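You operate a simulated robot arm through the tools that you are given. There is no shell and no other tool. Be economical: measure what you need, move in short steps, check, and stop when the job is done.

You run a simulated two-armed robot. Do the job below in one go: nothing can be reset, and whatever is moved stays where it is left.

Task
Put one of the silver nuts from the top of the wooden bench on the top of the green stand. Stack the orange-rim spool that says "120 mm" from the top of the fitting bench on top of the orange-rim spool labelled "70 mm". Put the beaker from the top of the fitting bench in the sink. Pull the boards drawer open. The order is free. Set down upright: beaker.

Only the result counts: the job must be done as asked and must still hold three seconds after the hand-in. Knocking over, shifting, dropping, spilling or breaking anything else fails it.

Robot
Two 7-joint arms with fingered hands on one trunk, on a base that drives. Base frame: it is fixed to the floor where the robot stands at the start and does not move with it; the origin is under the middle of the robot, x ahead of it, y to its left, z up; the surface under the hand at the start is at about z = 0.88. Readings come in m, rad, newtons and seconds.
The left shoulder is at the start at [0.061, 0.182, 1.173], the right one opposite. With the tool pointing down near the work surface each hand reaches from about 0.42 to 0.82 m from the robot's upright axis, wherever it stands, measured 20 degrees to its own side. Places, roughly: beaker (9x9x11 cm) [-5.7, 2.5, 0.9]; boards drawer [-5.2, -3.5, 0.4]; orange-rim spool [-5.5, 2.75, 1]; silver nut (3x3x2 cm) [0.6, -0.2, 0.9]; silver nut (4x3x2 cm) [0.6, -0.1, 0.9]; silver nut (5x4x3 cm) [0.7, -0.1, 0.9]; sink [-3.7, 2.7, 0.7]; top of the green stand (29x20 cm) [-2.56, -1.2, 0.8]. Payload 3.8 kg a hand.
The tool frame of a hand sits at the grasp point between the pads (the TCP): z along the fingers, y along the line on which they close. The tips reach 0.03 m beyond it. Largest opening 0.104 m; the body of the gripper starts 0.035 m behind the TCP. The gripper is a hand of 4 fingers: y runs from the thumb to the fingers, the wrist lies at [-0.017, -0.104, -0.178] in the tool frame.
Orientation is told as [roll, pitch, yaw] about the base's x, y, z axes, in that order, counted from this pose: with the fingers straight down and the wrist toward the robot, the tool's x, y and z point along [0, 1, 0], [1, 0, 0] and [0, 0, -1] of the base frame.

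Tools
- The arms move only by the tool arm_command. It takes "left_plan", "right_plan" or both (then of equal length, played together; a hand with none holds still); each is a list of rows, each a list of 6 numbers: the shift along the base's x, y, z in units of 200 mm (1.0 is 200 mm), then the turn, a rotation vector about the base's x, y, z in units of 180 degrees (1.0 is 180 degrees). In form: [[dx, dy, dz, rx, ry, rz], ...]. A call has 1 to 12 rows; each row is the pose to reach, as a shift and turn from the pose commanded when the call began. A call with a number of a shift or a turn outside -1 to 1 is refused whole. Rows are played at 5 a second. More than 0.05 m and 0.15 rad between two rows, and nothing of the call is played. Where a pose cannot be reached the arm comes as near as it can. A force on the tool above 40 N (or 10 N above the force at the start of the call, whichever is more), or a blocked arm, ends the call early, and 0.2 s more pass. In this call time passes only in rows, and 0.2 s behind the last. The reply holds the time, the measured pose of the TCP, the force on the tool along the base axes, the opening and the grip force, in the units named above and with some noise, with the torque about the TCP (base axes, N m) and any sound that the robot's microphone picked up.
- Cameras (640 x 400 px; columns grow to the right, rows downward): "scene" is now at [0.1469, -0.0247, 1.3499]; the picture's right is [-0.28, -0.96, 0.00], its down [-0.56, 0.16, -0.82] and it looks along [0.78, -0.23, -0.58] (base axes); focal length 282 px, centre (320, 200). "left" rides on the left gripper at [-0.066, -0.09, -0.126] in its tool frame; the picture's right is [-0.78, -0.30, 0.56], its down [0.57, -0.70, 0.42] and it looks along [0.27, 0.65, 0.71] (tool axes); focal length 275 px, centre (320, 200). "right" rides on the right gripper at [0.066, -0.09, -0.126] in its tool frame; the picture's right is [-0.78, 0.30, -0.56], its down [-0.57, -0.70, 0.42] and it looks along [-0.27, 0.65, 0.71] (tool axes); focal length 275 px, centre (320, 200). There is no depth. A picture from a camera that has moved, and an enlarged one, comes with that camera's place and axes in the base frame and with its lens.
- capture(camera): a new picture of that camera. It takes no simulated time.
- raise_lower(by): slides the trunk up (or, below 0, down) by that many m; the arms and the scene camera ride with it, the base frame stays. It gives what a move gives, with no picture.
- roll_base(legs): drives the robot by 1 to 6 legs, each [ahead, left, turn to the left] in m, m and rad, along the robot's own axes; the way and the turn of a leg run together, so that a leg with both is an arc; at most 1.5 m and 3.142 rad a leg. The arms and the cameras ride along, it lands a little off, and it stops where it bumps. It gives what a move gives.
- finger_targets(index, middle, ring, thumb_bend, thumb_turn, hand): sets how far each is bent, from 0 (flat) to 1 (curled in); at 0.3 the hand is open as for a grip, at 0.7 the pads meet at the TCP. One left out holds its place. A second passes; each finger stops where it meets its share of the squeeze, and holds until it gets a number again. It is the only way to open and close the hand. It gives what a move gives, with no picture; readings hold the bend of each and the force on the fingers (four entries, about 0 where the hand has none), thumb and palm. thumb_turn goes from beside the hand (0) to across from the fingers (1), as for a grip.
- aim_head(pan, tilt): turns the head with the scene camera to pan (to the left, within 1.501 rad either way) and tilt (down, from -0.506 to 1.204), counted from straight ahead of the robot. It gives what a move gives.
- inspect(camera, box): a new picture of the part [left, top, right, bottom] of that camera's present view, enlarged. It takes no simulated time.
- sign_off(): hands the job in; it is judged then, once.

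Work in short steps. Places have to be worked out from the pictures, the camera data and where the tool is seen: move nearer, look again, correct. Check each grasp and each placing, and mend what went wrong. You have 165 turns and 138 pictures in all, those below and enlarged ones among them. Open the grippers and draw the arms clear of the work before you hand the job in, unless the task says otherwise.

The tools are called after "Emit:" as a command line: name --argument value ..., lists and objects as JSON in quotes. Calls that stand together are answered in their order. arm_command: Moves the arms, as the interface text tells. Its arguments: {"type":"object","properties":{"left_plan":{"type":"array"},"right_plan":{"type":"array"}},"required":[]} The other tools are called the same way: raise_lower (by) slides the trunk up or down; finger_targets (index, middle, ring, thumb_bend, thumb_turn, hand) moves the fingers one by one; roll_base (legs) drives the base; aim_head (pan, tilt) turns the head that bears the scene camera; capture (camera) takes a picture; inspect (camera, box) takes an enlarged picture of a part of a camera's view; sign_off () hands the job in.

At the start:

```text
time_s: 0.0
left_tool_pos: [0.566, 0.1404, 1.1163]
left_tool_rot: [0.0, 0.0, -0.002]
left_force: [-0.8, 0.1, 0.3]
left_torque: [0.03, -0.01, -0.02]
left_gripper_width: 0.1036
left_grasp_force: 0.0
left_shape: jaw
left_bend: [0.3, 0.3, 0.3, 0.3, 0.97]
left_finger forces: [0.0, 0.0, 0.1, 0.1, 0.1, 0.0]
right_tool_pos: [0.4278, -0.345, 1.1846]
right_tool_rot: [0.0, 0.001, 0.0]
right_force: [0.5, 0.2, -0.2]
right_torque: [0.0, 0.02, -0.02]
right_gripper_width: 0.1037
right_grasp_force: 0.0
right_shape: jaw
right_bend: [0.3, 0.3, 0.3, 0.3, 0.97]
right_finger forces: [0.0, 0.1, 0.0, 0.1, 0.0, 0.0]
trunk travel left (down, up): [-0.325, 0.431]
robot x, y, heading: [0.0023, 0.0006, -0.001]
head pan, tilt: [-0.279, 0.616]
```

scene: 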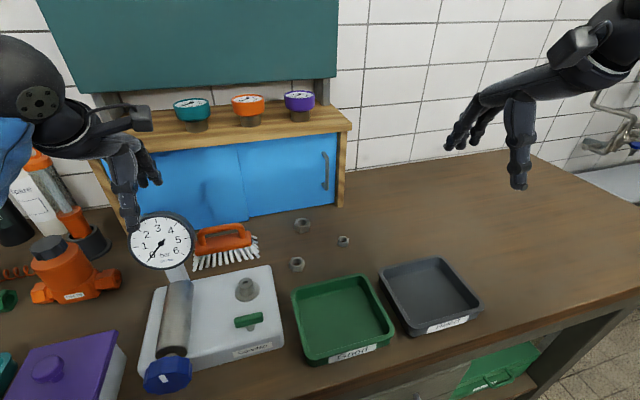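
right: 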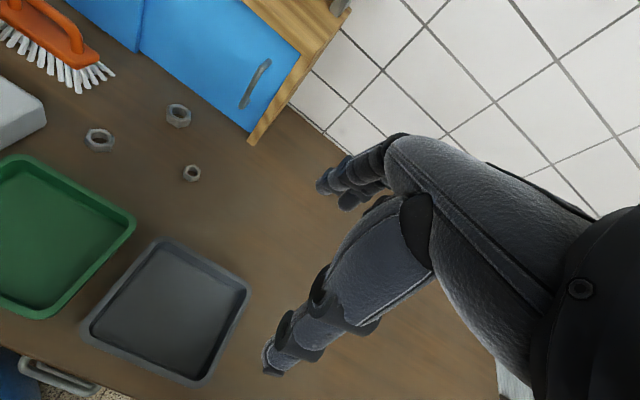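
left: 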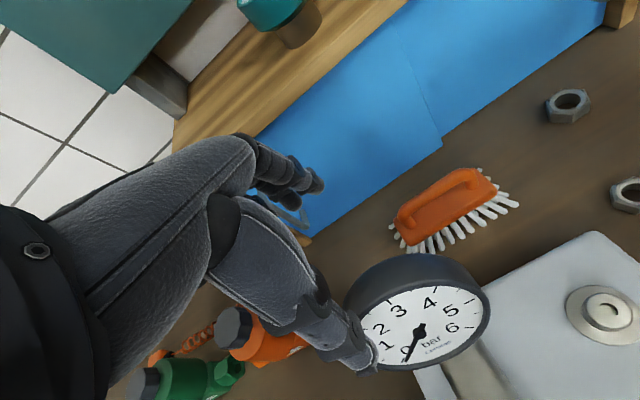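

I'll look closer at the nuts in the scene view before choosing one.

Emit:
inspect --camera "scene" --box '[240, 180, 400, 300]'

```text
3.33 times, centred on (320, 240) of scene
camera zoom: at [0.1469, -0.0247, 1.3499], right [-0.28, -0.96, 0.0], down [-0.56, 0.16, -0.82], along [0.78, -0.23, -0.58], focal length 941 px, centre (320, 67)
```

zoom: 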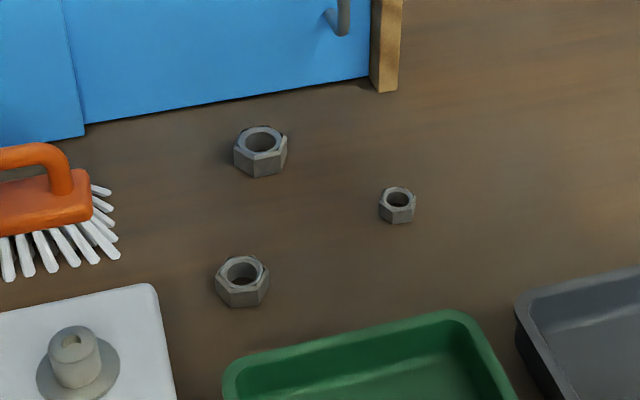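

The big nut is at about [0.667, -0.132, 0.895], about 5 cm in front of the cabinet. I'll move the right hand over toward it, staying high.

Emit:
arm_command --right_plan '[[0.16, 0.16, -0.05, 0, 0, 0], [0.32, 0.32, -0.1, 0, 0, 0], [0.48, 0.48, -0.15, 0, 0, 0], [0.64, 0.64, -0.2, 0, 0, 0], [0.8, 0.8, -0.25, 0, 0, 0], [0.95, 0.95, -0.35, 0, 0, 0]]'

Emit:
finger_targets --hand "right" --index 0.42 --middle 0.42 --ring 0.42 --thumb_bend 0.42 --thumb_turn 1

Emit:
capture --camera "right"

Emit:
capture --camera "scene"

```text
time_s: 1.4
left_tool_pos: [0.5653, 0.1407, 1.1167]
left_tool_rot: [0.0, 0.002, 0.0]
left_force: [0.3, 0.0, 0.7]
left_torque: [-0.01, 0.0, 0.0]
left_gripper_width: 0.1037
left_grasp_force: 0.1
left_shape: jaw
left_bend: [0.3, 0.3, 0.3, 0.3, 0.97]
left_finger forces: [0.0, 0.1, 0.0, 0.0, 0.0, 0.0]
right_tool_pos: [0.618, -0.1554, 1.1138]
right_tool_rot: [0.0, 0.001, 0.0]
right_force: [0.3, 0.1, 0.0]
right_torque: [-0.02, 0.01, -0.02]
right_gripper_width: 0.1038
right_grasp_force: 0.1
right_shape: jaw
right_bend: [0.3, 0.3, 0.3, 0.3, 0.97]
right_finger forces: [0.0, 0.1, 0.1, 0.1, 0.0, 0.0]
trunk travel left (down, up): [-0.325, 0.431]
robot x, y, heading: [0.0, 0.0007, -0.003]
head pan, tilt: [-0.279, 0.616]
```

```text
time_s: 2.4
left_tool_pos: [0.5651, 0.1409, 1.1163]
left_tool_rot: [0.001, 0.0, -0.001]
left_force: [-0.2, 0.0, -0.3]
left_torque: [0.01, 0.0, -0.02]
left_gripper_width: 0.1036
left_grasp_force: 0.0
left_shape: jaw
left_bend: [0.3, 0.3, 0.3, 0.3, 0.97]
left_finger forces: [0.0, 0.0, 0.0, 0.0, 0.0, 0.0]
right_tool_pos: [0.6165, -0.1546, 1.1153]
right_tool_rot: [0.0, -0.001, 0.001]
right_force: [-0.4, 0.0, -0.1]
right_torque: [-0.01, 0.03, 0.0]
right_gripper_width: 0.075
right_grasp_force: 0.0
right_shape: fingers
right_bend: [0.42, 0.42, 0.42, 0.42, 0.99]
right_finger forces: [0.0, 0.0, 0.0, 0.1, 0.0, 0.0]
trunk travel left (down, up): [-0.325, 0.431]
robot x, y, heading: [0.0002, 0.0002, 0.004]
head pan, tilt: [-0.279, 0.616]
```

```text
133 pictures are left
camera right: at [0.5283, -0.0884, 1.2395], right [0.3, -0.78, 0.56], down [-0.7, -0.57, -0.42], along [0.65, -0.27, -0.71], focal length 275 px, centre (320, 200)
```

right: 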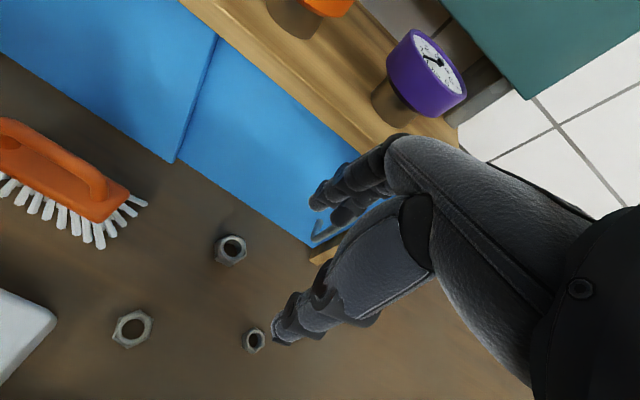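

```text
132 pictures are left
camera scene: at [0.1469, -0.0247, 1.3499], right [-0.28, -0.96, 0.0], down [-0.56, 0.16, -0.82], along [0.78, -0.23, -0.58], focal length 282 px, centre (320, 200)
```

scene: 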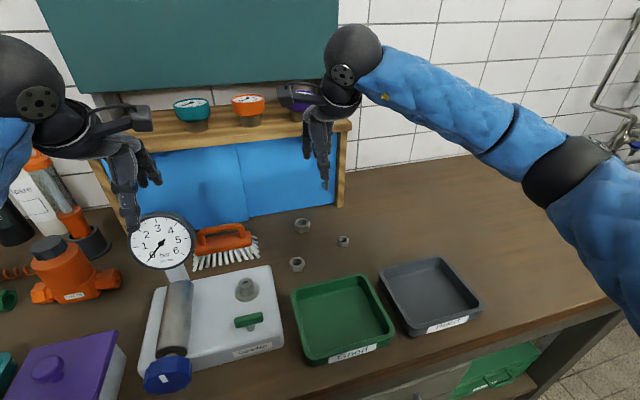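

The wrist view puts the big nut at about [0.675, -0.131]. I'll lower the hand above it.

Emit:
arm_command --right_plan '[[0.04, 0.03, -0.18, 0, 0, 0], [0.1, 0.06, -0.36, 0, 0, 0], [0.18, 0.09, -0.54, 0, 0, 0], [0.28, 0.12, -0.7, 0, 0, 0]]'

Emit:
capture --camera "right"

Emit:
inspect --camera "scene" --box '[240, 130, 400, 250]'

```text
time_s: 3.4
left_tool_pos: [0.565, 0.1411, 1.116]
left_tool_rot: [0.001, 0.002, 0.0]
left_force: [0.4, 0.2, 0.0]
left_torque: [-0.05, 0.03, 0.01]
left_gripper_width: 0.1037
left_grasp_force: 0.0
left_shape: jaw
left_bend: [0.3, 0.3, 0.3, 0.3, 0.97]
left_finger forces: [0.0, 0.1, 0.0, 0.1, 0.0, 0.0]
right_tool_pos: [0.6744, -0.1303, 0.9717]
right_tool_rot: [-0.001, 0.001, -0.001]
right_force: [0.6, 0.8, 0.2]
right_torque: [0.0, 0.01, -0.01]
right_gripper_width: 0.0752
right_grasp_force: 0.2
right_shape: fingers
right_bend: [0.42, 0.42, 0.42, 0.42, 0.99]
right_finger forces: [0.0, 0.0, 0.0, 0.0, 0.0, 0.1]
trunk travel left (down, up): [-0.325, 0.431]
robot x, y, heading: [-0.0013, -0.0009, -0.0]
head pan, tilt: [-0.279, 0.616]
```

```text
131 pictures are left
camera right: at [0.5865, -0.065, 1.0982], right [0.3, -0.78, 0.56], down [-0.7, -0.57, -0.42], along [0.65, -0.27, -0.71], focal length 275 px, centre (320, 200)
```

right: 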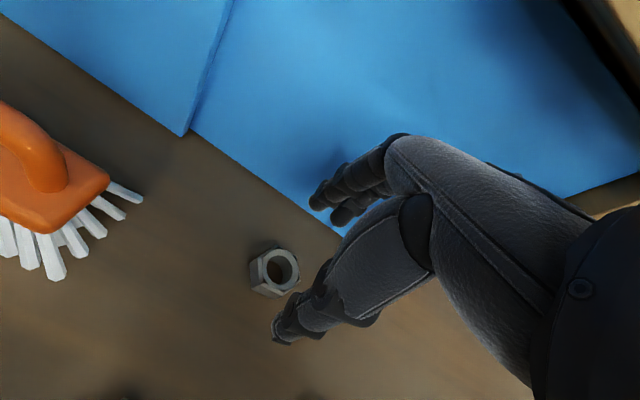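

```text
3.33 times, centred on (320, 190) of scene
camera zoom: at [0.1475, -0.0244, 1.3498], right [-0.28, -0.96, 0.0], down [-0.56, 0.16, -0.82], along [0.78, -0.23, -0.58], focal length 941 px, centre (320, 233)
```

zoom: 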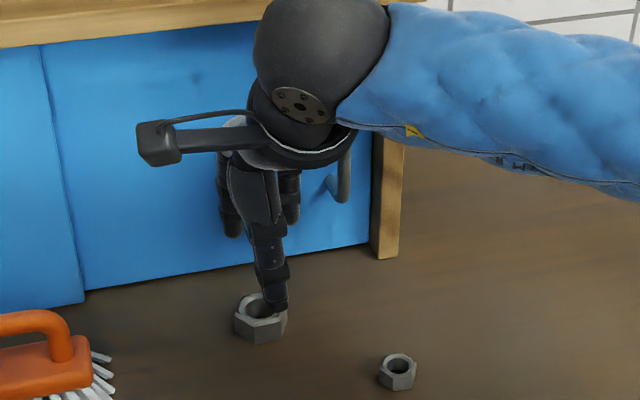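

The nut is at about [0.678, -0.129]. I'll narrow the hand slightly, then descend to about z 0.935 and check.

Emit:
finger_targets --hand "right" --index 0.45 --middle 0.45 --ring 0.45 --thumb_bend 0.45

Emit:
arm_command --right_plan '[[0.01, 0.01, -0.1, 0, 0, 0], [0.01, 0.01, -0.18, 0, 0, 0]]'

Emit:
capture --camera "right"

Emit:
inspect --camera "scene" --box '[260, 180, 340, 240]'

```text
time_s: 4.4
left_tool_pos: [0.5656, 0.141, 1.1167]
left_tool_rot: [-0.001, 0.001, 0.001]
left_force: [-0.5, 0.0, 0.0]
left_torque: [-0.01, 0.02, 0.03]
left_gripper_width: 0.1037
left_grasp_force: 0.0
left_shape: jaw
left_bend: [0.3, 0.3, 0.3, 0.3, 0.97]
left_finger forces: [0.1, 0.1, 0.0, 0.0, 0.1, 0.1]
right_tool_pos: [0.6744, -0.1317, 0.9733]
right_tool_rot: [0.0, 0.001, 0.001]
right_force: [0.4, -0.5, 0.2]
right_torque: [-0.02, 0.01, 0.0]
right_gripper_width: 0.0671
right_grasp_force: 0.1
right_shape: fingers
right_bend: [0.45, 0.45, 0.45, 0.45, 0.99]
right_finger forces: [0.0, 0.0, 0.0, 0.1, 0.0, 0.1]
trunk travel left (down, up): [-0.325, 0.431]
robot x, y, heading: [0.0031, -0.0007, 0.002]
head pan, tilt: [-0.279, 0.616]
```

```text
time_s: 5.0
left_tool_pos: [0.5634, 0.1415, 1.1163]
left_tool_rot: [0.0, 0.002, -0.001]
left_force: [0.4, 0.0, 0.1]
left_torque: [-0.03, 0.0, -0.04]
left_gripper_width: 0.1036
left_grasp_force: 0.1
left_shape: jaw
left_bend: [0.3, 0.3, 0.3, 0.3, 0.97]
left_finger forces: [0.1, 0.0, 0.0, 0.1, 0.0, 0.0]
right_tool_pos: [0.6753, -0.1289, 0.938]
right_tool_rot: [0.0, 0.0, 0.0]
right_force: [0.3, -0.3, -0.8]
right_torque: [0.01, -0.02, -0.02]
right_gripper_width: 0.0673
right_grasp_force: 0.1
right_shape: fingers
right_bend: [0.45, 0.45, 0.45, 0.45, 0.99]
right_finger forces: [0.0, 0.0, 0.1, 0.1, 0.1, 0.0]
trunk travel left (down, up): [-0.325, 0.431]
robot x, y, heading: [-0.0007, -0.0022, -0.001]
head pan, tilt: [-0.279, 0.616]
```

```text
129 pictures are left
camera right: at [0.5873, -0.0629, 1.0627], right [0.3, -0.78, 0.56], down [-0.7, -0.57, -0.42], along [0.65, -0.27, -0.71], focal length 275 px, centre (320, 200)
```

right: 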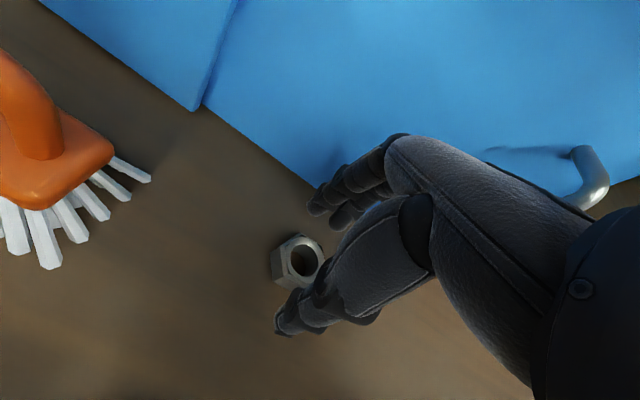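

```text
6.67 times, centred on (300, 210) of scene
camera zoom: at [0.147, -0.0247, 1.3499], right [-0.28, -0.96, 0.0], down [-0.56, 0.16, -0.82], along [0.78, -0.23, -0.58], focal length 1882 px, centre (453, 133)
```

zoom: 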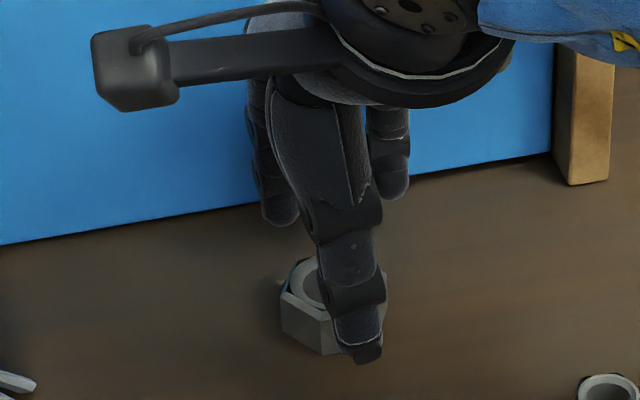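

The nut sits between thumb and fingers, so I'll descend to about z 0.914 and close.

Emit:
arm_command --right_plan '[[0.0, -0.01, -0.06, 0, 0, 0], [0.0, -0.01, -0.115, 0, 0, 0]]'

Emit:
finger_targets --hand "right" --index 0.7 --middle 0.7 --ring 0.7 --thumb_bend 0.7

Emit:
inspect --camera "scene" --box '[260, 180, 340, 240]'

Emit:
capture --camera "right"

```text
time_s: 5.6
left_tool_pos: [0.564, 0.141, 1.1162]
left_tool_rot: [0.001, 0.001, -0.001]
left_force: [0.8, 0.4, -0.9]
left_torque: [0.03, -0.04, -0.03]
left_gripper_width: 0.1037
left_grasp_force: 0.1
left_shape: jaw
left_bend: [0.3, 0.3, 0.3, 0.3, 0.97]
left_finger forces: [0.0, 0.0, 0.1, 0.0, 0.0, 0.0]
right_tool_pos: [0.6752, -0.1306, 0.9146]
right_tool_rot: [-0.001, -0.001, -0.001]
right_force: [-0.2, -0.3, 0.7]
right_torque: [-0.04, -0.08, -0.03]
right_gripper_width: 0.0673
right_grasp_force: 0.8
right_shape: fingers
right_bend: [0.45, 0.45, 0.45, 0.45, 0.99]
right_finger forces: [0.0, 1.5, 0.0, 0.1, 0.0, 0.0]
trunk travel left (down, up): [-0.325, 0.431]
robot x, y, heading: [0.0012, -0.001, 0.004]
head pan, tilt: [-0.279, 0.616]
```

```text
time_s: 6.6
left_tool_pos: [0.5648, 0.1421, 1.1156]
left_tool_rot: [0.0, -0.001, 0.0]
left_force: [0.1, 0.4, -0.3]
left_torque: [0.02, 0.02, 0.02]
left_gripper_width: 0.1035
left_grasp_force: 0.0
left_shape: jaw
left_bend: [0.3, 0.3, 0.3, 0.3, 0.97]
left_finger forces: [0.0, 0.1, 0.0, 0.0, 0.1, 0.0]
right_tool_pos: [0.6753, -0.1299, 0.9143]
right_tool_rot: [0.0, 0.001, 0.001]
right_force: [2.6, 0.5, 3.8]
right_torque: [-0.08, -0.14, -0.03]
right_gripper_width: 0.0324
right_grasp_force: 15.8
right_shape: fingers
right_bend: [0.61, 0.62, 0.7, 0.58, 1.0]
right_finger forces: [6.4, 11.6, 0.0, 0.0, 13.2, 0.0]
trunk travel left (down, up): [-0.325, 0.431]
robot x, y, heading: [-0.0033, -0.0024, 0.002]
head pan, tilt: [-0.279, 0.616]
```

```text
6.67 times, centred on (300, 210) of scene
camera zoom: at [0.1468, -0.0246, 1.35], right [-0.28, -0.96, 0.0], down [-0.56, 0.16, -0.82], along [0.78, -0.23, -0.58], focal length 1882 px, centre (453, 133)
```

zoom: 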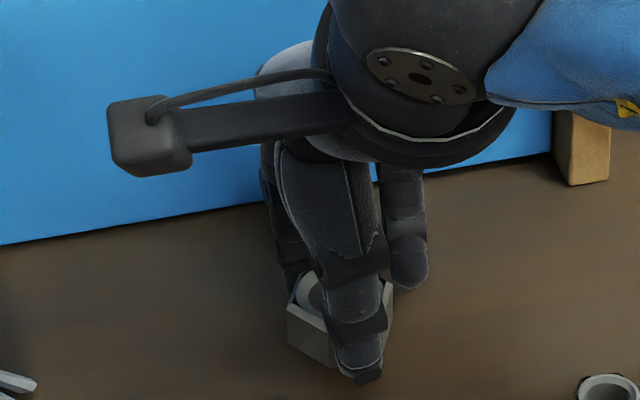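

```text
126 pictures are left
camera right: at [0.5871, -0.0646, 1.0404], right [0.3, -0.78, 0.56], down [-0.7, -0.57, -0.42], along [0.65, -0.27, -0.71], focal length 275 px, centre (320, 200)
```

right: 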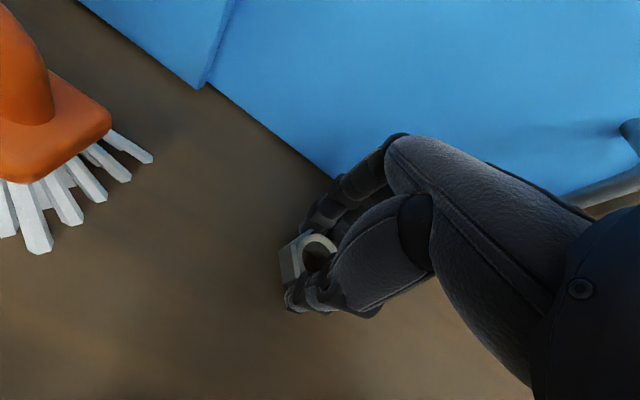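

The nut is held at 15.8 N between thumb, index and middle. I'll lift and check.

Emit:
arm_command --right_plan '[[-0.03, 0, 0.15, 0, 0, 0], [-0.1, 0, 0.35, 0, 0, 0], [-0.25, 0, 0.55, 0, 0, 0], [-0.45, -0.1, 0.7, 0, 0, 0], [-0.65, -0.2, 0.85, 0, 0, 0], [-0.8, -0.35, 0.97, 0, 0, 0], [-0.95, -0.5, 1.0, 0, 0, 0]]'

Emit:
capture --camera "right"

Emit:
capture --camera "scene"

```text
refused: row 4 steps farther than a row can; nothing moved
```

```text
125 pictures are left
camera right: at [0.5871, -0.0646, 1.0404], right [0.3, -0.78, 0.56], down [-0.7, -0.57, -0.42], along [0.65, -0.27, -0.71], focal length 275 px, centre (320, 200)
```

right: 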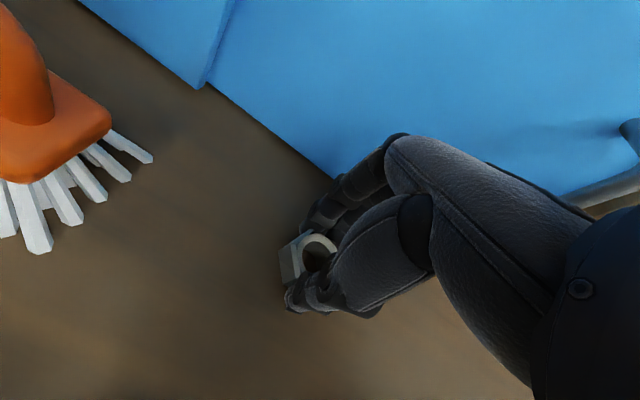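

```text
124 pictures are left
camera scene: at [0.1468, -0.0246, 1.35], right [-0.28, -0.96, 0.0], down [-0.56, 0.16, -0.82], along [0.78, -0.23, -0.58], focal length 282 px, centre (320, 200)
```

scene: 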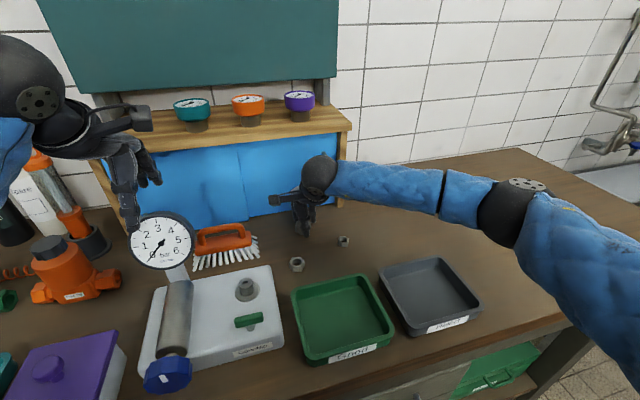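

A row was too long; I'll redo the lift with shorter steps.

Emit:
arm_command --right_plan '[[-0.03, 0, 0.15, 0, 0, 0], [-0.1, 0, 0.33, 0, 0, 0], [-0.22, 0, 0.5, 0, 0, 0], [-0.37, -0.06, 0.65, 0, 0, 0], [-0.53, -0.12, 0.8, 0, 0, 0], [-0.68, -0.2, 0.94, 0, 0, 0], [-0.85, -0.3, 1.0, 0, 0, 0], [-0.98, -0.45, 1.0, 0, 0, 0]]'

Emit:
capture --camera "right"

```text
time_s: 8.4
left_tool_pos: [0.5648, 0.1404, 1.1171]
left_tool_rot: [-0.001, 0.001, 0.001]
left_force: [-0.6, 0.7, -0.2]
left_torque: [0.0, -0.03, -0.02]
left_gripper_width: 0.1037
left_grasp_force: 0.0
left_shape: jaw
left_bend: [0.3, 0.3, 0.3, 0.3, 0.97]
left_finger forces: [0.1, 0.0, 0.1, 0.0, 0.0, 0.1]
right_tool_pos: [0.48, -0.2205, 1.1154]
right_tool_rot: [0.0, 0.0, -0.001]
right_force: [-0.2, -0.4, -0.6]
right_torque: [0.0, -0.04, 0.01]
right_gripper_width: 0.0324
right_grasp_force: 13.4
right_shape: fingers
right_bend: [0.62, 0.62, 0.7, 0.58, 1.0]
right_finger forces: [6.3, 7.5, 0.0, 0.0, 13.6, 0.0]
trunk travel left (down, up): [-0.325, 0.431]
robot x, y, heading: [0.0002, 0.005, 0.003]
head pan, tilt: [-0.279, 0.616]
```

```text
123 pictures are left
camera right: at [0.391, -0.1555, 1.2405], right [0.3, -0.78, 0.56], down [-0.7, -0.57, -0.42], along [0.65, -0.26, -0.71], focal length 275 px, centre (320, 200)
```

right: 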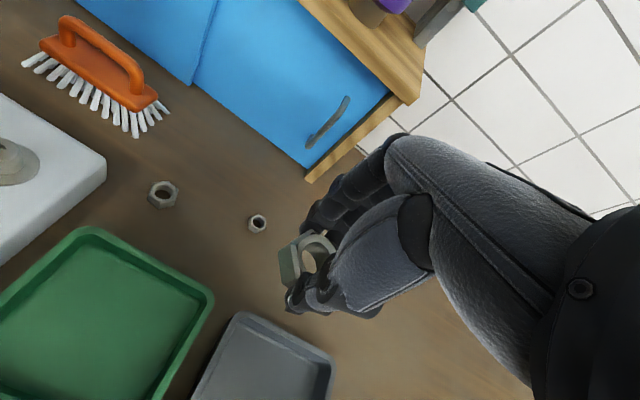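

The nut holds. I'll back away from the bench and turn around to face the room.

Emit:
roll_base --legs '[[-0.5, 0, 0], [0, 0, 1.57]]'

Emit:
aim_head --pan 0 --tilt 0.25

Emit:
capture --camera "scene"

Emit:
aim_head --pan 1.2 --tilt 0.25

Emit:
capture --camera "scene"

```text
time_s: 11.4
left_tool_pos: [0.1483, 0.0614, 1.1157]
left_tool_rot: [-0.001, 0.004, -0.14]
left_force: [-0.4, 0.3, 0.1]
left_torque: [-0.01, 0.04, -0.02]
left_gripper_width: 0.104
left_grasp_force: 0.2
left_shape: jaw
left_bend: [0.3, 0.3, 0.3, 0.3, 0.97]
left_finger forces: [0.0, 0.0, 0.0, 0.0, 0.1, 0.0]
right_tool_pos: [0.0148, -0.2845, 1.1138]
right_tool_rot: [-0.002, 0.0, -0.14]
right_force: [-0.1, 0.6, -1.1]
right_torque: [0.04, 0.0, 0.01]
right_gripper_width: 0.0326
right_grasp_force: 13.5
right_shape: fingers
right_bend: [0.62, 0.63, 0.7, 0.58, 1.0]
right_finger forces: [6.4, 7.3, 0.0, 0.0, 13.6, 0.0]
trunk travel left (down, up): [-0.325, 0.431]
robot x, y, heading: [-0.4294, 0.0029, -0.146]
head pan, tilt: [-0.279, 0.616]
stopped in leg 1: the robot was blocked; the commanded pose is now the measured one
```

```text
time_s: 12.2
left_tool_pos: [0.1475, 0.0621, 1.1168]
left_tool_rot: [0.0, 0.001, -0.14]
left_force: [0.2, 0.8, -0.1]
left_torque: [0.0, 0.01, 0.0]
left_gripper_width: 0.1039
left_grasp_force: 0.0
left_shape: jaw
left_bend: [0.3, 0.3, 0.3, 0.3, 0.97]
left_finger forces: [0.0, 0.0, 0.1, 0.0, 0.1, 0.1]
right_tool_pos: [0.0135, -0.2851, 1.1153]
right_tool_rot: [0.0, 0.0, -0.139]
right_force: [0.7, -1.0, -1.5]
right_torque: [0.01, -0.02, -0.02]
right_gripper_width: 0.0327
right_grasp_force: 13.8
right_shape: fingers
right_bend: [0.62, 0.63, 0.7, 0.58, 1.0]
right_finger forces: [6.2, 7.4, 0.1, 0.0, 13.6, 0.1]
trunk travel left (down, up): [-0.325, 0.431]
robot x, y, heading: [-0.4309, 0.0011, -0.137]
head pan, tilt: [0.0, 0.25]
```

```text
122 pictures are left
camera scene: at [-0.277, -0.0218, 1.3833], right [-0.14, -0.99, 0.0], down [-0.25, 0.04, -0.97], along [0.96, -0.14, -0.25], focal length 282 px, centre (320, 200)
```

scene: 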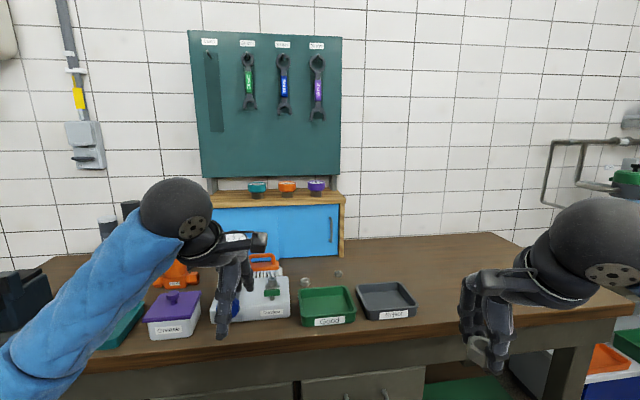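

```text
time_s: 13.7
left_tool_pos: [0.1464, 0.0623, 1.1165]
left_tool_rot: [0.0, 0.0, -0.14]
left_force: [0.6, -0.1, 0.2]
left_torque: [0.0, -0.01, -0.01]
left_gripper_width: 0.104
left_grasp_force: 0.1
left_shape: jaw
left_bend: [0.3, 0.3, 0.3, 0.3, 0.97]
left_finger forces: [0.0, 0.0, 0.0, 0.0, 0.0, 0.0]
right_tool_pos: [0.0137, -0.2849, 1.115]
right_tool_rot: [-0.002, -0.001, -0.138]
right_force: [0.3, -0.3, -0.8]
right_torque: [0.01, 0.03, -0.01]
right_gripper_width: 0.0325
right_grasp_force: 13.3
right_shape: fingers
right_bend: [0.62, 0.63, 0.7, 0.58, 1.0]
right_finger forces: [6.3, 7.4, 0.0, 0.0, 13.5, 0.1]
trunk travel left (down, up): [-0.325, 0.431]
robot x, y, heading: [-0.4296, -0.0012, -0.142]
head pan, tilt: [1.201, 0.25]
```

```text
121 pictures are left
camera scene: at [-0.324, 0.0727, 1.3835], right [0.87, -0.49, 0.0], down [-0.12, -0.22, -0.97], along [0.47, 0.85, -0.25], focal length 282 px, centre (320, 200)
```

scene: 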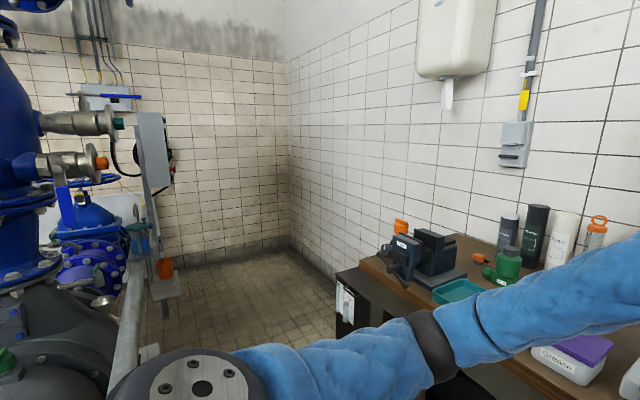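

Something fixed (pipework) blocks behind. I'll look around both sides to find a path.

Emit:
aim_head --pan 1.5 --tilt 0.5

Emit:
capture --camera "scene"

Emit:
aim_head --pan -1.5 --tilt 0.4

Emit:
capture --camera "scene"

```text
time_s: 14.4
left_tool_pos: [0.1476, 0.0614, 1.1166]
left_tool_rot: [0.0, 0.002, -0.139]
left_force: [0.3, -0.2, 0.5]
left_torque: [-0.01, 0.02, -0.02]
left_gripper_width: 0.1039
left_grasp_force: 0.1
left_shape: jaw
left_bend: [0.3, 0.3, 0.3, 0.3, 0.97]
left_finger forces: [0.0, 0.1, 0.1, 0.1, 0.1, 0.0]
right_tool_pos: [0.0125, -0.2854, 1.1149]
right_tool_rot: [-0.002, -0.001, -0.141]
right_force: [-0.1, -1.3, -1.0]
right_torque: [0.04, -0.05, 0.0]
right_gripper_width: 0.0323
right_grasp_force: 13.6
right_shape: fingers
right_bend: [0.62, 0.63, 0.7, 0.58, 1.0]
right_finger forces: [6.3, 7.4, 0.0, 0.1, 13.5, 0.0]
trunk travel left (down, up): [-0.325, 0.431]
robot x, y, heading: [-0.4343, 0.0038, -0.138]
head pan, tilt: [1.499, 0.499]
```

```text
120 pictures are left
camera scene: at [-0.3504, 0.0802, 1.3604], right [0.98, -0.21, 0.0], down [-0.1, -0.47, -0.88], along [0.19, 0.86, -0.48], focal length 282 px, centre (320, 200)
```

scene: 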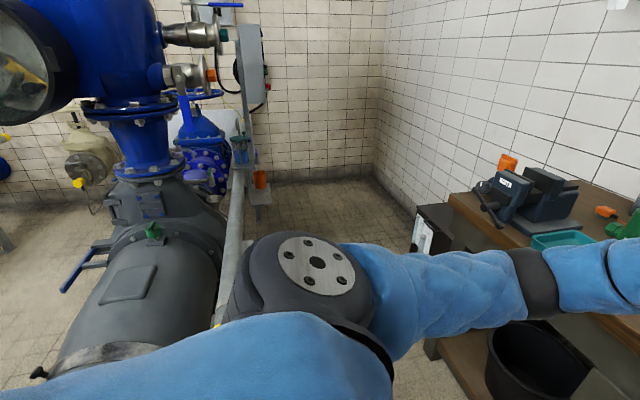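

```text
time_s: 17.1
left_tool_pos: [0.1469, 0.0618, 1.1169]
left_tool_rot: [-0.002, 0.001, -0.14]
left_force: [0.0, 0.6, 0.2]
left_torque: [-0.04, -0.02, -0.02]
left_gripper_width: 0.104
left_grasp_force: 0.1
left_shape: jaw
left_bend: [0.3, 0.3, 0.3, 0.3, 0.97]
left_finger forces: [0.1, 0.0, 0.0, 0.1, 0.1, 0.0]
right_tool_pos: [0.0133, -0.2845, 1.115]
right_tool_rot: [-0.004, 0.0, -0.139]
right_force: [1.0, 0.1, -1.2]
right_torque: [-0.02, -0.03, 0.01]
right_gripper_width: 0.0325
right_grasp_force: 14.1
right_shape: fingers
right_bend: [0.62, 0.63, 0.7, 0.58, 1.0]
right_finger forces: [6.3, 7.4, 0.1, 0.0, 13.5, 0.0]
trunk travel left (down, up): [-0.325, 0.431]
robot x, y, heading: [-0.4316, -0.0016, -0.137]
head pan, tilt: [-1.499, 0.4]
```

```text
119 pictures are left
camera scene: at [-0.376, -0.1012, 1.3695], right [-1.0, 0.07, 0.0], down [0.03, 0.39, -0.92], along [-0.06, -0.92, -0.39], focal length 282 px, centre (320, 200)
```

scene: 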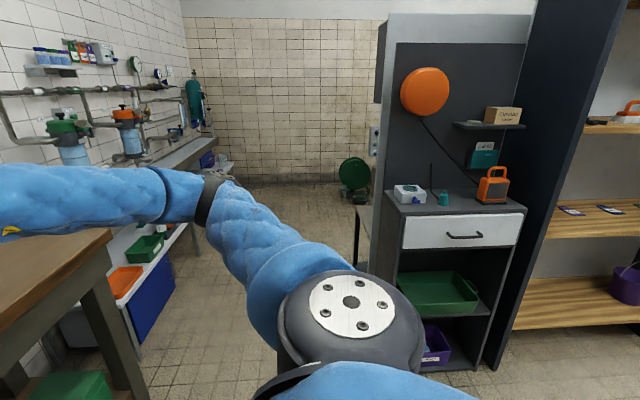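

The machine sits behind on the left, and there's free floor to the right (−y). I'll move slightly ahead and turn right to see the aisle toward −x.

Emit:
roll_base --legs '[[0.1, 0, 0], [0, 0, -1.43]]'

Emit:
aim_head --pan -1.2 --tilt 0.4

Emit:
capture --camera "scene"

```text
time_s: 21.7
left_tool_pos: [-0.1988, -0.5799, 1.1173]
left_tool_rot: [0.0, -0.001, -1.584]
left_force: [-0.1, -0.5, 0.2]
left_torque: [0.02, 0.0, -0.01]
left_gripper_width: 0.1037
left_grasp_force: 0.1
left_shape: jaw
left_bend: [0.3, 0.3, 0.3, 0.3, 0.97]
left_finger forces: [0.0, 0.0, 0.0, 0.0, 0.0, 0.0]
right_tool_pos: [-0.5593, -0.4917, 1.1144]
right_tool_rot: [-0.002, -0.001, -1.581]
right_force: [-0.3, -0.1, -1.1]
right_torque: [-0.01, 0.01, -0.04]
right_gripper_width: 0.0319
right_grasp_force: 13.3
right_shape: fingers
right_bend: [0.62, 0.63, 0.7, 0.58, 1.0]
right_finger forces: [6.2, 6.9, 0.0, 0.1, 13.0, 0.0]
trunk travel left (down, up): [-0.325, 0.431]
robot x, y, heading: [-0.3347, -0.0109, -1.584]
head pan, tilt: [-1.499, 0.4]
```

```text
time_s: 22.5
left_tool_pos: [-0.1985, -0.5797, 1.1168]
left_tool_rot: [0.0, 0.0, -1.584]
left_force: [-0.5, -0.2, 1.2]
left_torque: [0.02, 0.05, -0.01]
left_gripper_width: 0.1041
left_grasp_force: 0.1
left_shape: jaw
left_bend: [0.3, 0.3, 0.3, 0.3, 0.97]
left_finger forces: [0.0, 0.0, 0.0, 0.0, 0.0, 0.1]
right_tool_pos: [-0.5584, -0.4914, 1.115]
right_tool_rot: [-0.002, 0.001, -1.581]
right_force: [0.0, 0.1, -1.2]
right_torque: [-0.01, 0.01, -0.03]
right_gripper_width: 0.032
right_grasp_force: 13.2
right_shape: fingers
right_bend: [0.62, 0.63, 0.7, 0.58, 1.0]
right_finger forces: [6.1, 6.9, 0.0, 0.0, 12.9, 0.0]
trunk travel left (down, up): [-0.325, 0.431]
robot x, y, heading: [-0.3333, -0.015, -1.583]
head pan, tilt: [-1.201, 0.4]
```

```text
118 pictures are left
camera scene: at [-0.4217, -0.1096, 1.3695], right [-0.35, 0.94, 0.0], down [0.36, 0.14, -0.92], along [-0.86, -0.32, -0.39], focal length 282 px, centre (320, 200)
```

scene: 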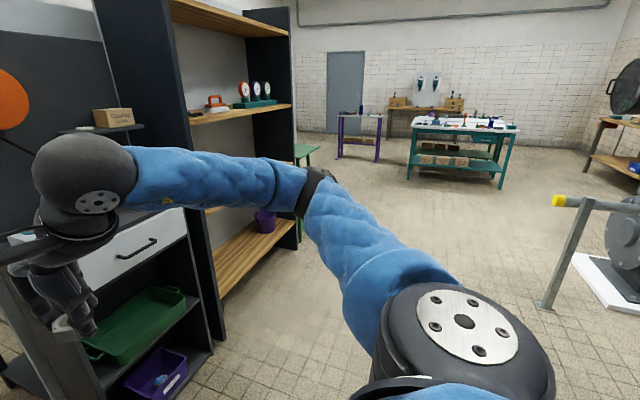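

The aisle runs along −x between shelves (y≈−1.04) and the machine. I'll step out to y≈−0.35, face −x and drive 1.2 m.

Emit:
roll_base --legs '[[0.33, 0, 0], [0, 0, -1.56], [1.2, 0, 0]]'

Emit:
aim_head --pan 0.4 --tilt 0.45

Emit:
capture --camera "scene"

```text
time_s: 34.2
left_tool_pos: [-2.1019, -0.489, 1.1155]
left_tool_rot: [0.001, 0.002, -3.142]
left_force: [0.2, 0.2, -0.5]
left_torque: [0.0, 0.0, 0.0]
left_gripper_width: 0.1039
left_grasp_force: 0.0
left_shape: jaw
left_bend: [0.3, 0.3, 0.3, 0.3, 0.97]
left_finger forces: [0.0, 0.0, 0.0, 0.0, 0.1, 0.0]
right_tool_pos: [-2.018, -0.1269, 1.1154]
right_tool_rot: [-0.002, 0.0, -3.14]
right_force: [-0.5, -0.6, -1.0]
right_torque: [0.02, -0.01, -0.02]
right_gripper_width: 0.0317
right_grasp_force: 12.9
right_shape: fingers
right_bend: [0.62, 0.63, 0.7, 0.58, 1.0]
right_finger forces: [5.9, 6.8, 0.0, 0.1, 12.6, 0.1]
trunk travel left (down, up): [-0.325, 0.431]
robot x, y, heading: [-1.5386, -0.346, -3.138]
head pan, tilt: [-1.201, 0.4]
```

```text
time_s: 35.9
left_tool_pos: [-2.1021, -0.49, 1.1167]
left_tool_rot: [-0.001, -0.001, -3.142]
left_force: [-0.7, 0.6, -0.2]
left_torque: [0.0, -0.01, -0.04]
left_gripper_width: 0.104
left_grasp_force: 0.1
left_shape: jaw
left_bend: [0.3, 0.3, 0.3, 0.3, 0.97]
left_finger forces: [0.1, 0.0, 0.1, 0.1, 0.1, 0.0]
right_tool_pos: [-2.0162, -0.1266, 1.1153]
right_tool_rot: [-0.001, 0.001, -3.141]
right_force: [0.8, 0.5, -1.0]
right_torque: [0.06, -0.05, 0.0]
right_gripper_width: 0.032
right_grasp_force: 12.4
right_shape: fingers
right_bend: [0.62, 0.63, 0.7, 0.58, 1.0]
right_finger forces: [6.0, 6.7, 0.0, 0.0, 12.6, 0.1]
trunk travel left (down, up): [-0.325, 0.431]
robot x, y, heading: [-1.5356, -0.3521, -3.137]
head pan, tilt: [0.4, 0.45]
```

```text
117 pictures are left
camera scene: at [-1.6856, -0.3836, 1.3648], right [-0.39, 0.92, 0.0], down [0.4, 0.17, -0.9], along [-0.83, -0.35, -0.44], focal length 282 px, centre (320, 200)
```

scene: 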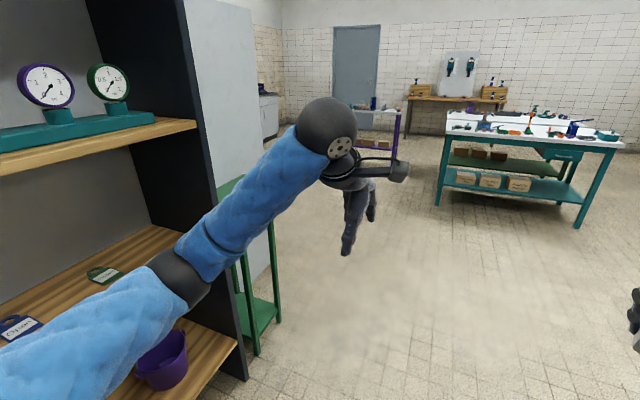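

The stand's top spans about x −2.42…−2.70, y −1.1…−1.3. I'll drive past it and turn back so the right hand faces it with the left arm clear of the shelf.

Emit:
roll_base --legs '[[1.4, 0, 0], [0, 0, 2.43]]'

Emit:
aim_head --pan -0.3 --tilt 0.7

Emit:
capture --camera "scene"

```text
time_s: 48.5
left_tool_pos: [-2.3968, -0.6077, 1.1174]
left_tool_rot: [0.0, 0.0, -0.715]
left_force: [-0.6, 0.4, -0.5]
left_torque: [-0.02, 0.02, 0.0]
left_gripper_width: 0.104
left_grasp_force: 0.1
left_shape: jaw
left_bend: [0.3, 0.3, 0.3, 0.3, 0.97]
left_finger forces: [0.0, 0.0, 0.0, 0.0, 0.1, 0.0]
right_tool_pos: [-2.697, -0.8276, 1.1148]
right_tool_rot: [-0.002, -0.001, -0.717]
right_force: [0.2, -0.1, -2.3]
right_torque: [0.0, 0.03, 0.0]
right_gripper_width: 0.0312
right_grasp_force: 11.9
right_shape: fingers
right_bend: [0.62, 0.63, 0.7, 0.58, 1.0]
right_finger forces: [5.8, 6.4, 0.1, 0.1, 12.2, 0.0]
trunk travel left (down, up): [-0.325, 0.431]
robot x, y, heading: [-2.9152, -0.3444, -0.718]
head pan, tilt: [0.4, 0.45]
```

```text
time_s: 49.6
left_tool_pos: [-2.3972, -0.6086, 1.1173]
left_tool_rot: [0.0, 0.002, -0.716]
left_force: [0.1, 0.6, 0.4]
left_torque: [-0.01, 0.0, 0.02]
left_gripper_width: 0.1037
left_grasp_force: 0.1
left_shape: jaw
left_bend: [0.3, 0.3, 0.3, 0.3, 0.97]
left_finger forces: [0.0, 0.1, 0.1, 0.1, 0.0, 0.0]
right_tool_pos: [-2.6969, -0.825, 1.1154]
right_tool_rot: [-0.003, -0.001, -0.716]
right_force: [0.7, -0.2, -1.6]
right_torque: [-0.01, 0.01, 0.0]
right_gripper_width: 0.0313
right_grasp_force: 12.5
right_shape: fingers
right_bend: [0.62, 0.63, 0.7, 0.58, 1.0]
right_finger forces: [5.9, 6.4, 0.0, 0.0, 12.2, 0.0]
trunk travel left (down, up): [-0.325, 0.431]
robot x, y, heading: [-2.9162, -0.3454, -0.717]
head pan, tilt: [-0.3, 0.7]
```

```text
116 pictures are left
camera scene: at [-2.8238, -0.4589, 1.3426], right [-0.85, -0.53, 0.0], down [-0.34, 0.55, -0.76], along [0.4, -0.65, -0.64], focal length 282 px, centre (320, 200)
```

scene: 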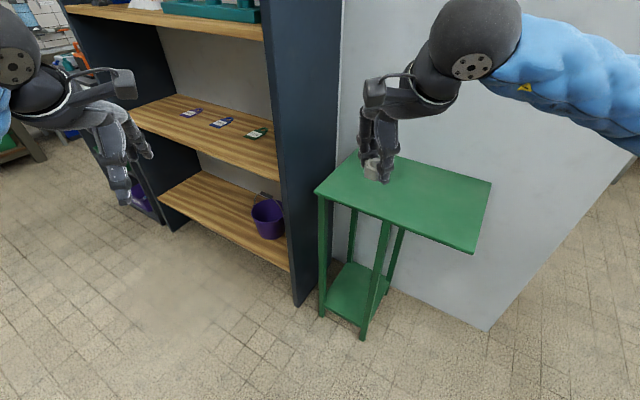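

I'll zoom in on the stand to check its extent and the nut.

Emit:
inspect --camera "scene" --box '[290, 120, 510, 345]'

Emit:
capture --camera "right"

```text
1.78 times, centred on (400, 232) of scene
camera zoom: at [-2.8238, -0.4589, 1.3426], right [-0.85, -0.53, 0.0], down [-0.34, 0.55, -0.76], along [0.4, -0.65, -0.64], focal length 502 px, centre (178, 142)
```

zoom: 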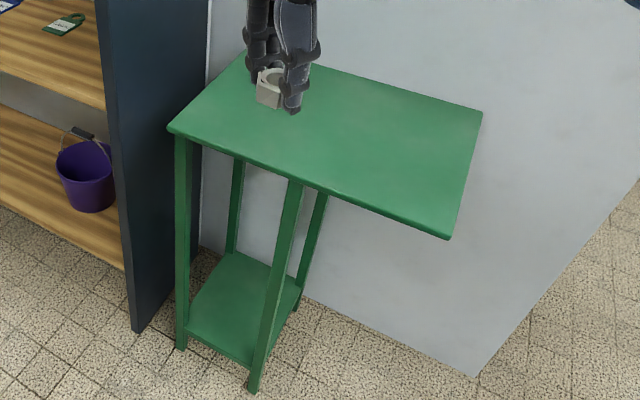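

```text
114 pictures are left
camera right: at [-2.7208, -0.7172, 1.2404], right [-0.28, -0.78, 0.56], down [-0.91, 0.03, -0.42], along [0.32, -0.63, -0.71], focal length 275 px, centre (320, 200)
```

right: 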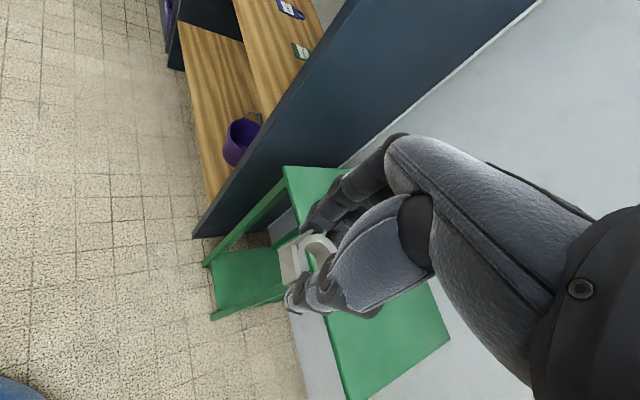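

I'll shift the base about 0.245 m toward −y to bring the stand within reach.

Emit:
roll_base --legs '[[0.16, -0.185, 0]]'

Emit:
arm_command --right_plan '[[0.15, -0.13, -0.1, 0, 0, 0], [0.3, -0.26, -0.2, 0, 0, 0], [0.45, -0.39, -0.3, 0, 0, 0], [0.58, -0.5, -0.4, 0, 0, 0]]'

Emit:
capture --camera "scene"

Emit:
capture --camera "right"

```text
time_s: 51.4
left_tool_pos: [-2.3958, -0.8518, 1.1167]
left_tool_rot: [0.0, -0.001, -0.716]
left_force: [-0.9, -1.2, 0.2]
left_torque: [0.1, 0.04, 0.01]
left_gripper_width: 0.1039
left_grasp_force: 0.1
left_shape: jaw
left_bend: [0.3, 0.3, 0.3, 0.3, 0.97]
left_finger forces: [0.0, 0.0, 0.0, 0.1, 0.0, 0.0]
right_tool_pos: [-2.6967, -1.0697, 1.1137]
right_tool_rot: [-0.002, 0.001, -0.717]
right_force: [0.3, -1.2, -1.2]
right_torque: [-0.01, 0.01, 0.0]
right_gripper_width: 0.0313
right_grasp_force: 12.6
right_shape: fingers
right_bend: [0.62, 0.63, 0.7, 0.58, 1.0]
right_finger forces: [5.8, 6.6, 0.0, 0.0, 12.2, 0.0]
trunk travel left (down, up): [-0.325, 0.431]
robot x, y, heading: [-2.9155, -0.5867, -0.715]
head pan, tilt: [-0.3, 0.7]
```

```text
time_s: 52.4
left_tool_pos: [-2.3965, -0.8531, 1.1174]
left_tool_rot: [0.001, 0.001, -0.715]
left_force: [0.0, 0.0, -0.1]
left_torque: [-0.01, 0.0, 0.0]
left_gripper_width: 0.1041
left_grasp_force: 0.1
left_shape: jaw
left_bend: [0.3, 0.3, 0.3, 0.3, 0.97]
left_finger forces: [0.0, 0.0, 0.0, 0.0, 0.0, 0.1]
right_tool_pos: [-2.5803, -1.1696, 1.0343]
right_tool_rot: [-0.002, 0.0, -0.715]
right_force: [-0.2, 0.1, -1.7]
right_torque: [-0.01, -0.02, -0.03]
right_gripper_width: 0.031
right_grasp_force: 12.4
right_shape: fingers
right_bend: [0.62, 0.63, 0.7, 0.58, 1.0]
right_finger forces: [6.0, 6.3, 0.0, 0.0, 12.1, 0.0]
trunk travel left (down, up): [-0.325, 0.431]
robot x, y, heading: [-2.9158, -0.5861, -0.714]
head pan, tilt: [-0.3, 0.7]
```

```text
113 pictures are left
camera scene: at [-2.8226, -0.7028, 1.3425], right [-0.85, -0.53, 0.0], down [-0.34, 0.55, -0.76], along [0.4, -0.65, -0.64], focal length 282 px, centre (320, 200)
```

scene: 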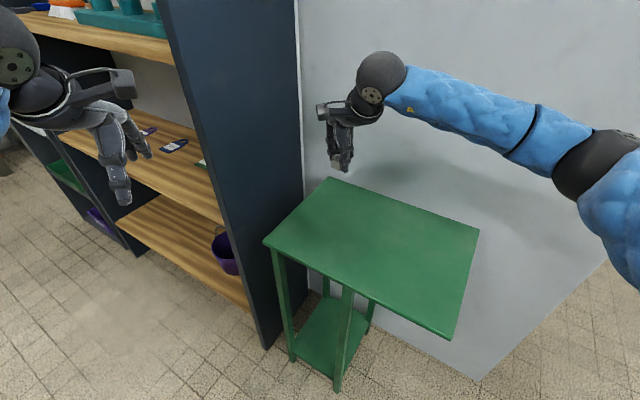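

```text
112 pictures are left
camera right: at [-2.6038, -1.0613, 1.1599], right [-0.28, -0.78, 0.56], down [-0.91, 0.03, -0.42], along [0.32, -0.63, -0.71], focal length 275 px, centre (320, 200)
```

right: 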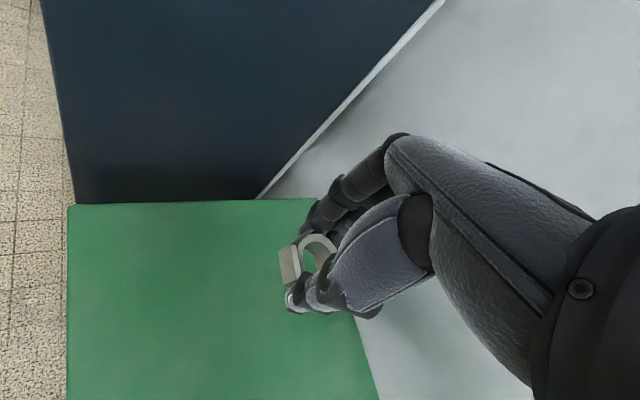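

By triangulation the top is at z≈0.81, x −2.91…−2.45, y −1.36…−1.04, and the nut is over it. I'll lower it.

Emit:
arm_command --right_plan '[[0, 0, -0.22, 0, 0, 0], [0, 0, -0.44, 0, 0, 0], [0, 0, -0.64, 0, 0, 0], [0, 0, -0.8, 0, 0, 0], [0, 0, -0.88, 0, 0, 0]]'

Emit:
inspect --camera "scene" --box '[280, 140, 440, 260]'

Emit:
capture --camera "right"

```text
time_s: 53.6
left_tool_pos: [-2.3971, -0.8512, 1.1167]
left_tool_rot: [0.001, -0.002, -0.715]
left_force: [-0.2, 0.6, 0.5]
left_torque: [-0.01, -0.01, -0.04]
left_gripper_width: 0.104
left_grasp_force: 0.1
left_shape: jaw
left_bend: [0.3, 0.3, 0.3, 0.3, 0.97]
left_finger forces: [0.1, 0.0, 0.0, 0.1, 0.0, 0.0]
right_tool_pos: [-2.581, -1.1695, 0.8585]
right_tool_rot: [0.0, 0.001, -0.715]
right_force: [0.1, 0.5, -1.6]
right_torque: [0.0, 0.02, 0.0]
right_gripper_width: 0.0307
right_grasp_force: 12.0
right_shape: fingers
right_bend: [0.62, 0.63, 0.7, 0.58, 1.0]
right_finger forces: [5.9, 6.0, 0.0, 0.1, 11.8, 0.1]
trunk travel left (down, up): [-0.325, 0.431]
robot x, y, heading: [-2.9129, -0.5843, -0.714]
head pan, tilt: [-0.3, 0.7]
```

```text
3.33 times, centred on (360, 200) of scene
camera zoom: at [-2.8231, -0.7027, 1.3426], right [-0.85, -0.53, 0.0], down [-0.34, 0.55, -0.76], along [0.4, -0.65, -0.64], focal length 941 px, centre (187, 200)
```

zoom: 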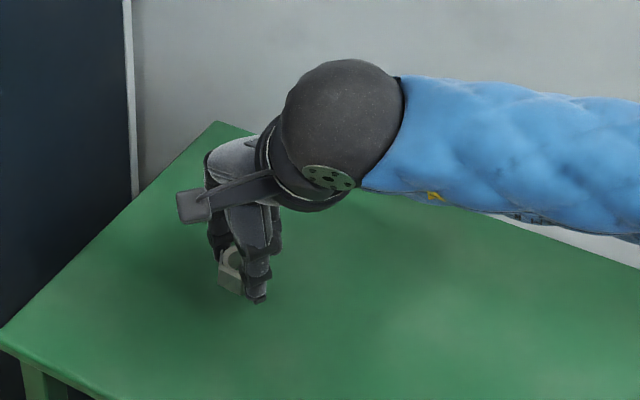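

```text
110 pictures are left
camera right: at [-2.6045, -1.0609, 0.9837], right [-0.28, -0.78, 0.56], down [-0.91, 0.03, -0.42], along [0.32, -0.63, -0.71], focal length 275 px, centre (320, 200)
```

right: 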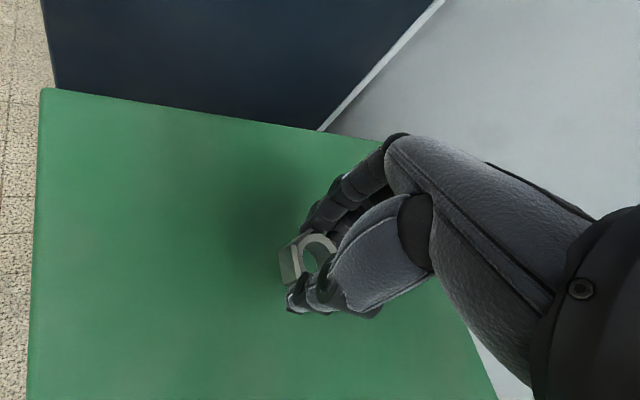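

It's close to the surface. I'll creep down in small steps, watching the force.

Emit:
arm_command --right_plan '[[0, 0, -0.03, 0, 0, 0], [0, 0, -0.05, 0, 0, 0], [0, 0, -0.065, 0, 0, 0]]'

Emit:
inspect --camera "scene" --box '[320, 180, 380, 240]'

```text
time_s: 54.4
left_tool_pos: [-2.3952, -0.8517, 1.1169]
left_tool_rot: [-0.001, 0.0, -0.716]
left_force: [0.2, 0.0, -0.3]
left_torque: [0.0, -0.01, 0.0]
left_gripper_width: 0.1041
left_grasp_force: 0.0
left_shape: jaw
left_bend: [0.3, 0.3, 0.3, 0.3, 0.97]
left_finger forces: [0.0, 0.0, 0.0, 0.2, 0.1, 0.1]
right_tool_pos: [-2.5817, -1.1703, 0.8469]
right_tool_rot: [-0.003, -0.001, -0.716]
right_force: [0.4, -0.5, -1.8]
right_torque: [0.02, 0.01, -0.02]
right_gripper_width: 0.0313
right_grasp_force: 11.1
right_shape: fingers
right_bend: [0.63, 0.64, 0.7, 0.58, 1.0]
right_finger forces: [5.8, 5.8, 0.0, 0.0, 11.7, 0.0]
trunk travel left (down, up): [-0.325, 0.431]
robot x, y, heading: [-2.9131, -0.5893, -0.711]
head pan, tilt: [-0.3, 0.7]
```

```text
6.67 times, centred on (350, 210) of scene
camera zoom: at [-2.8232, -0.7026, 1.3426], right [-0.85, -0.53, 0.0], down [-0.34, 0.55, -0.76], along [0.4, -0.65, -0.64], focal length 1882 px, centre (120, 133)
```

zoom: 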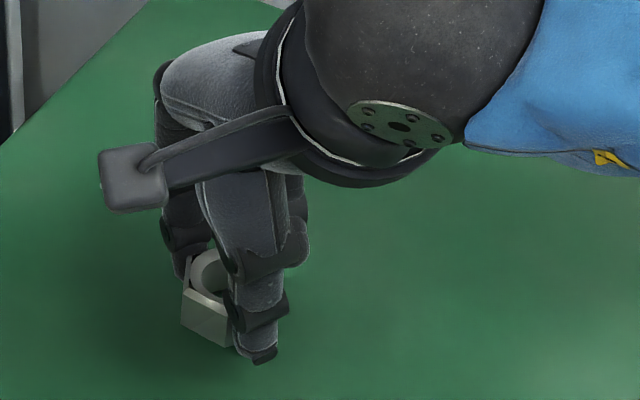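

No contact yet; I'll continue down a little more.

Emit:
arm_command --right_plan '[[0, 0, -0.015, 0, 0, 0], [0, 0, -0.03, 0, 0, 0], [0, 0, -0.045, 0, 0, 0]]'

```text
time_s: 55.2
left_tool_pos: [-2.3961, -0.8525, 1.117]
left_tool_rot: [0.0, -0.002, -0.715]
left_force: [0.0, -0.4, 0.2]
left_torque: [-0.01, -0.01, -0.01]
left_gripper_width: 0.1038
left_grasp_force: 0.0
left_shape: jaw
left_bend: [0.3, 0.3, 0.3, 0.3, 0.97]
left_finger forces: [0.0, 0.0, 0.0, 0.1, 0.0, 0.0]
right_tool_pos: [-2.5803, -1.1695, 0.8374]
right_tool_rot: [-0.003, 0.0, -0.714]
right_force: [1.1, -0.9, -0.6]
right_torque: [-0.01, 0.01, 0.0]
right_gripper_width: 0.0309
right_grasp_force: 11.8
right_shape: fingers
right_bend: [0.63, 0.64, 0.7, 0.59, 1.0]
right_finger forces: [5.8, 5.9, 0.0, 0.0, 11.8, 0.0]
trunk travel left (down, up): [-0.325, 0.431]
robot x, y, heading: [-2.916, -0.5887, -0.717]
head pan, tilt: [-0.3, 0.7]
```

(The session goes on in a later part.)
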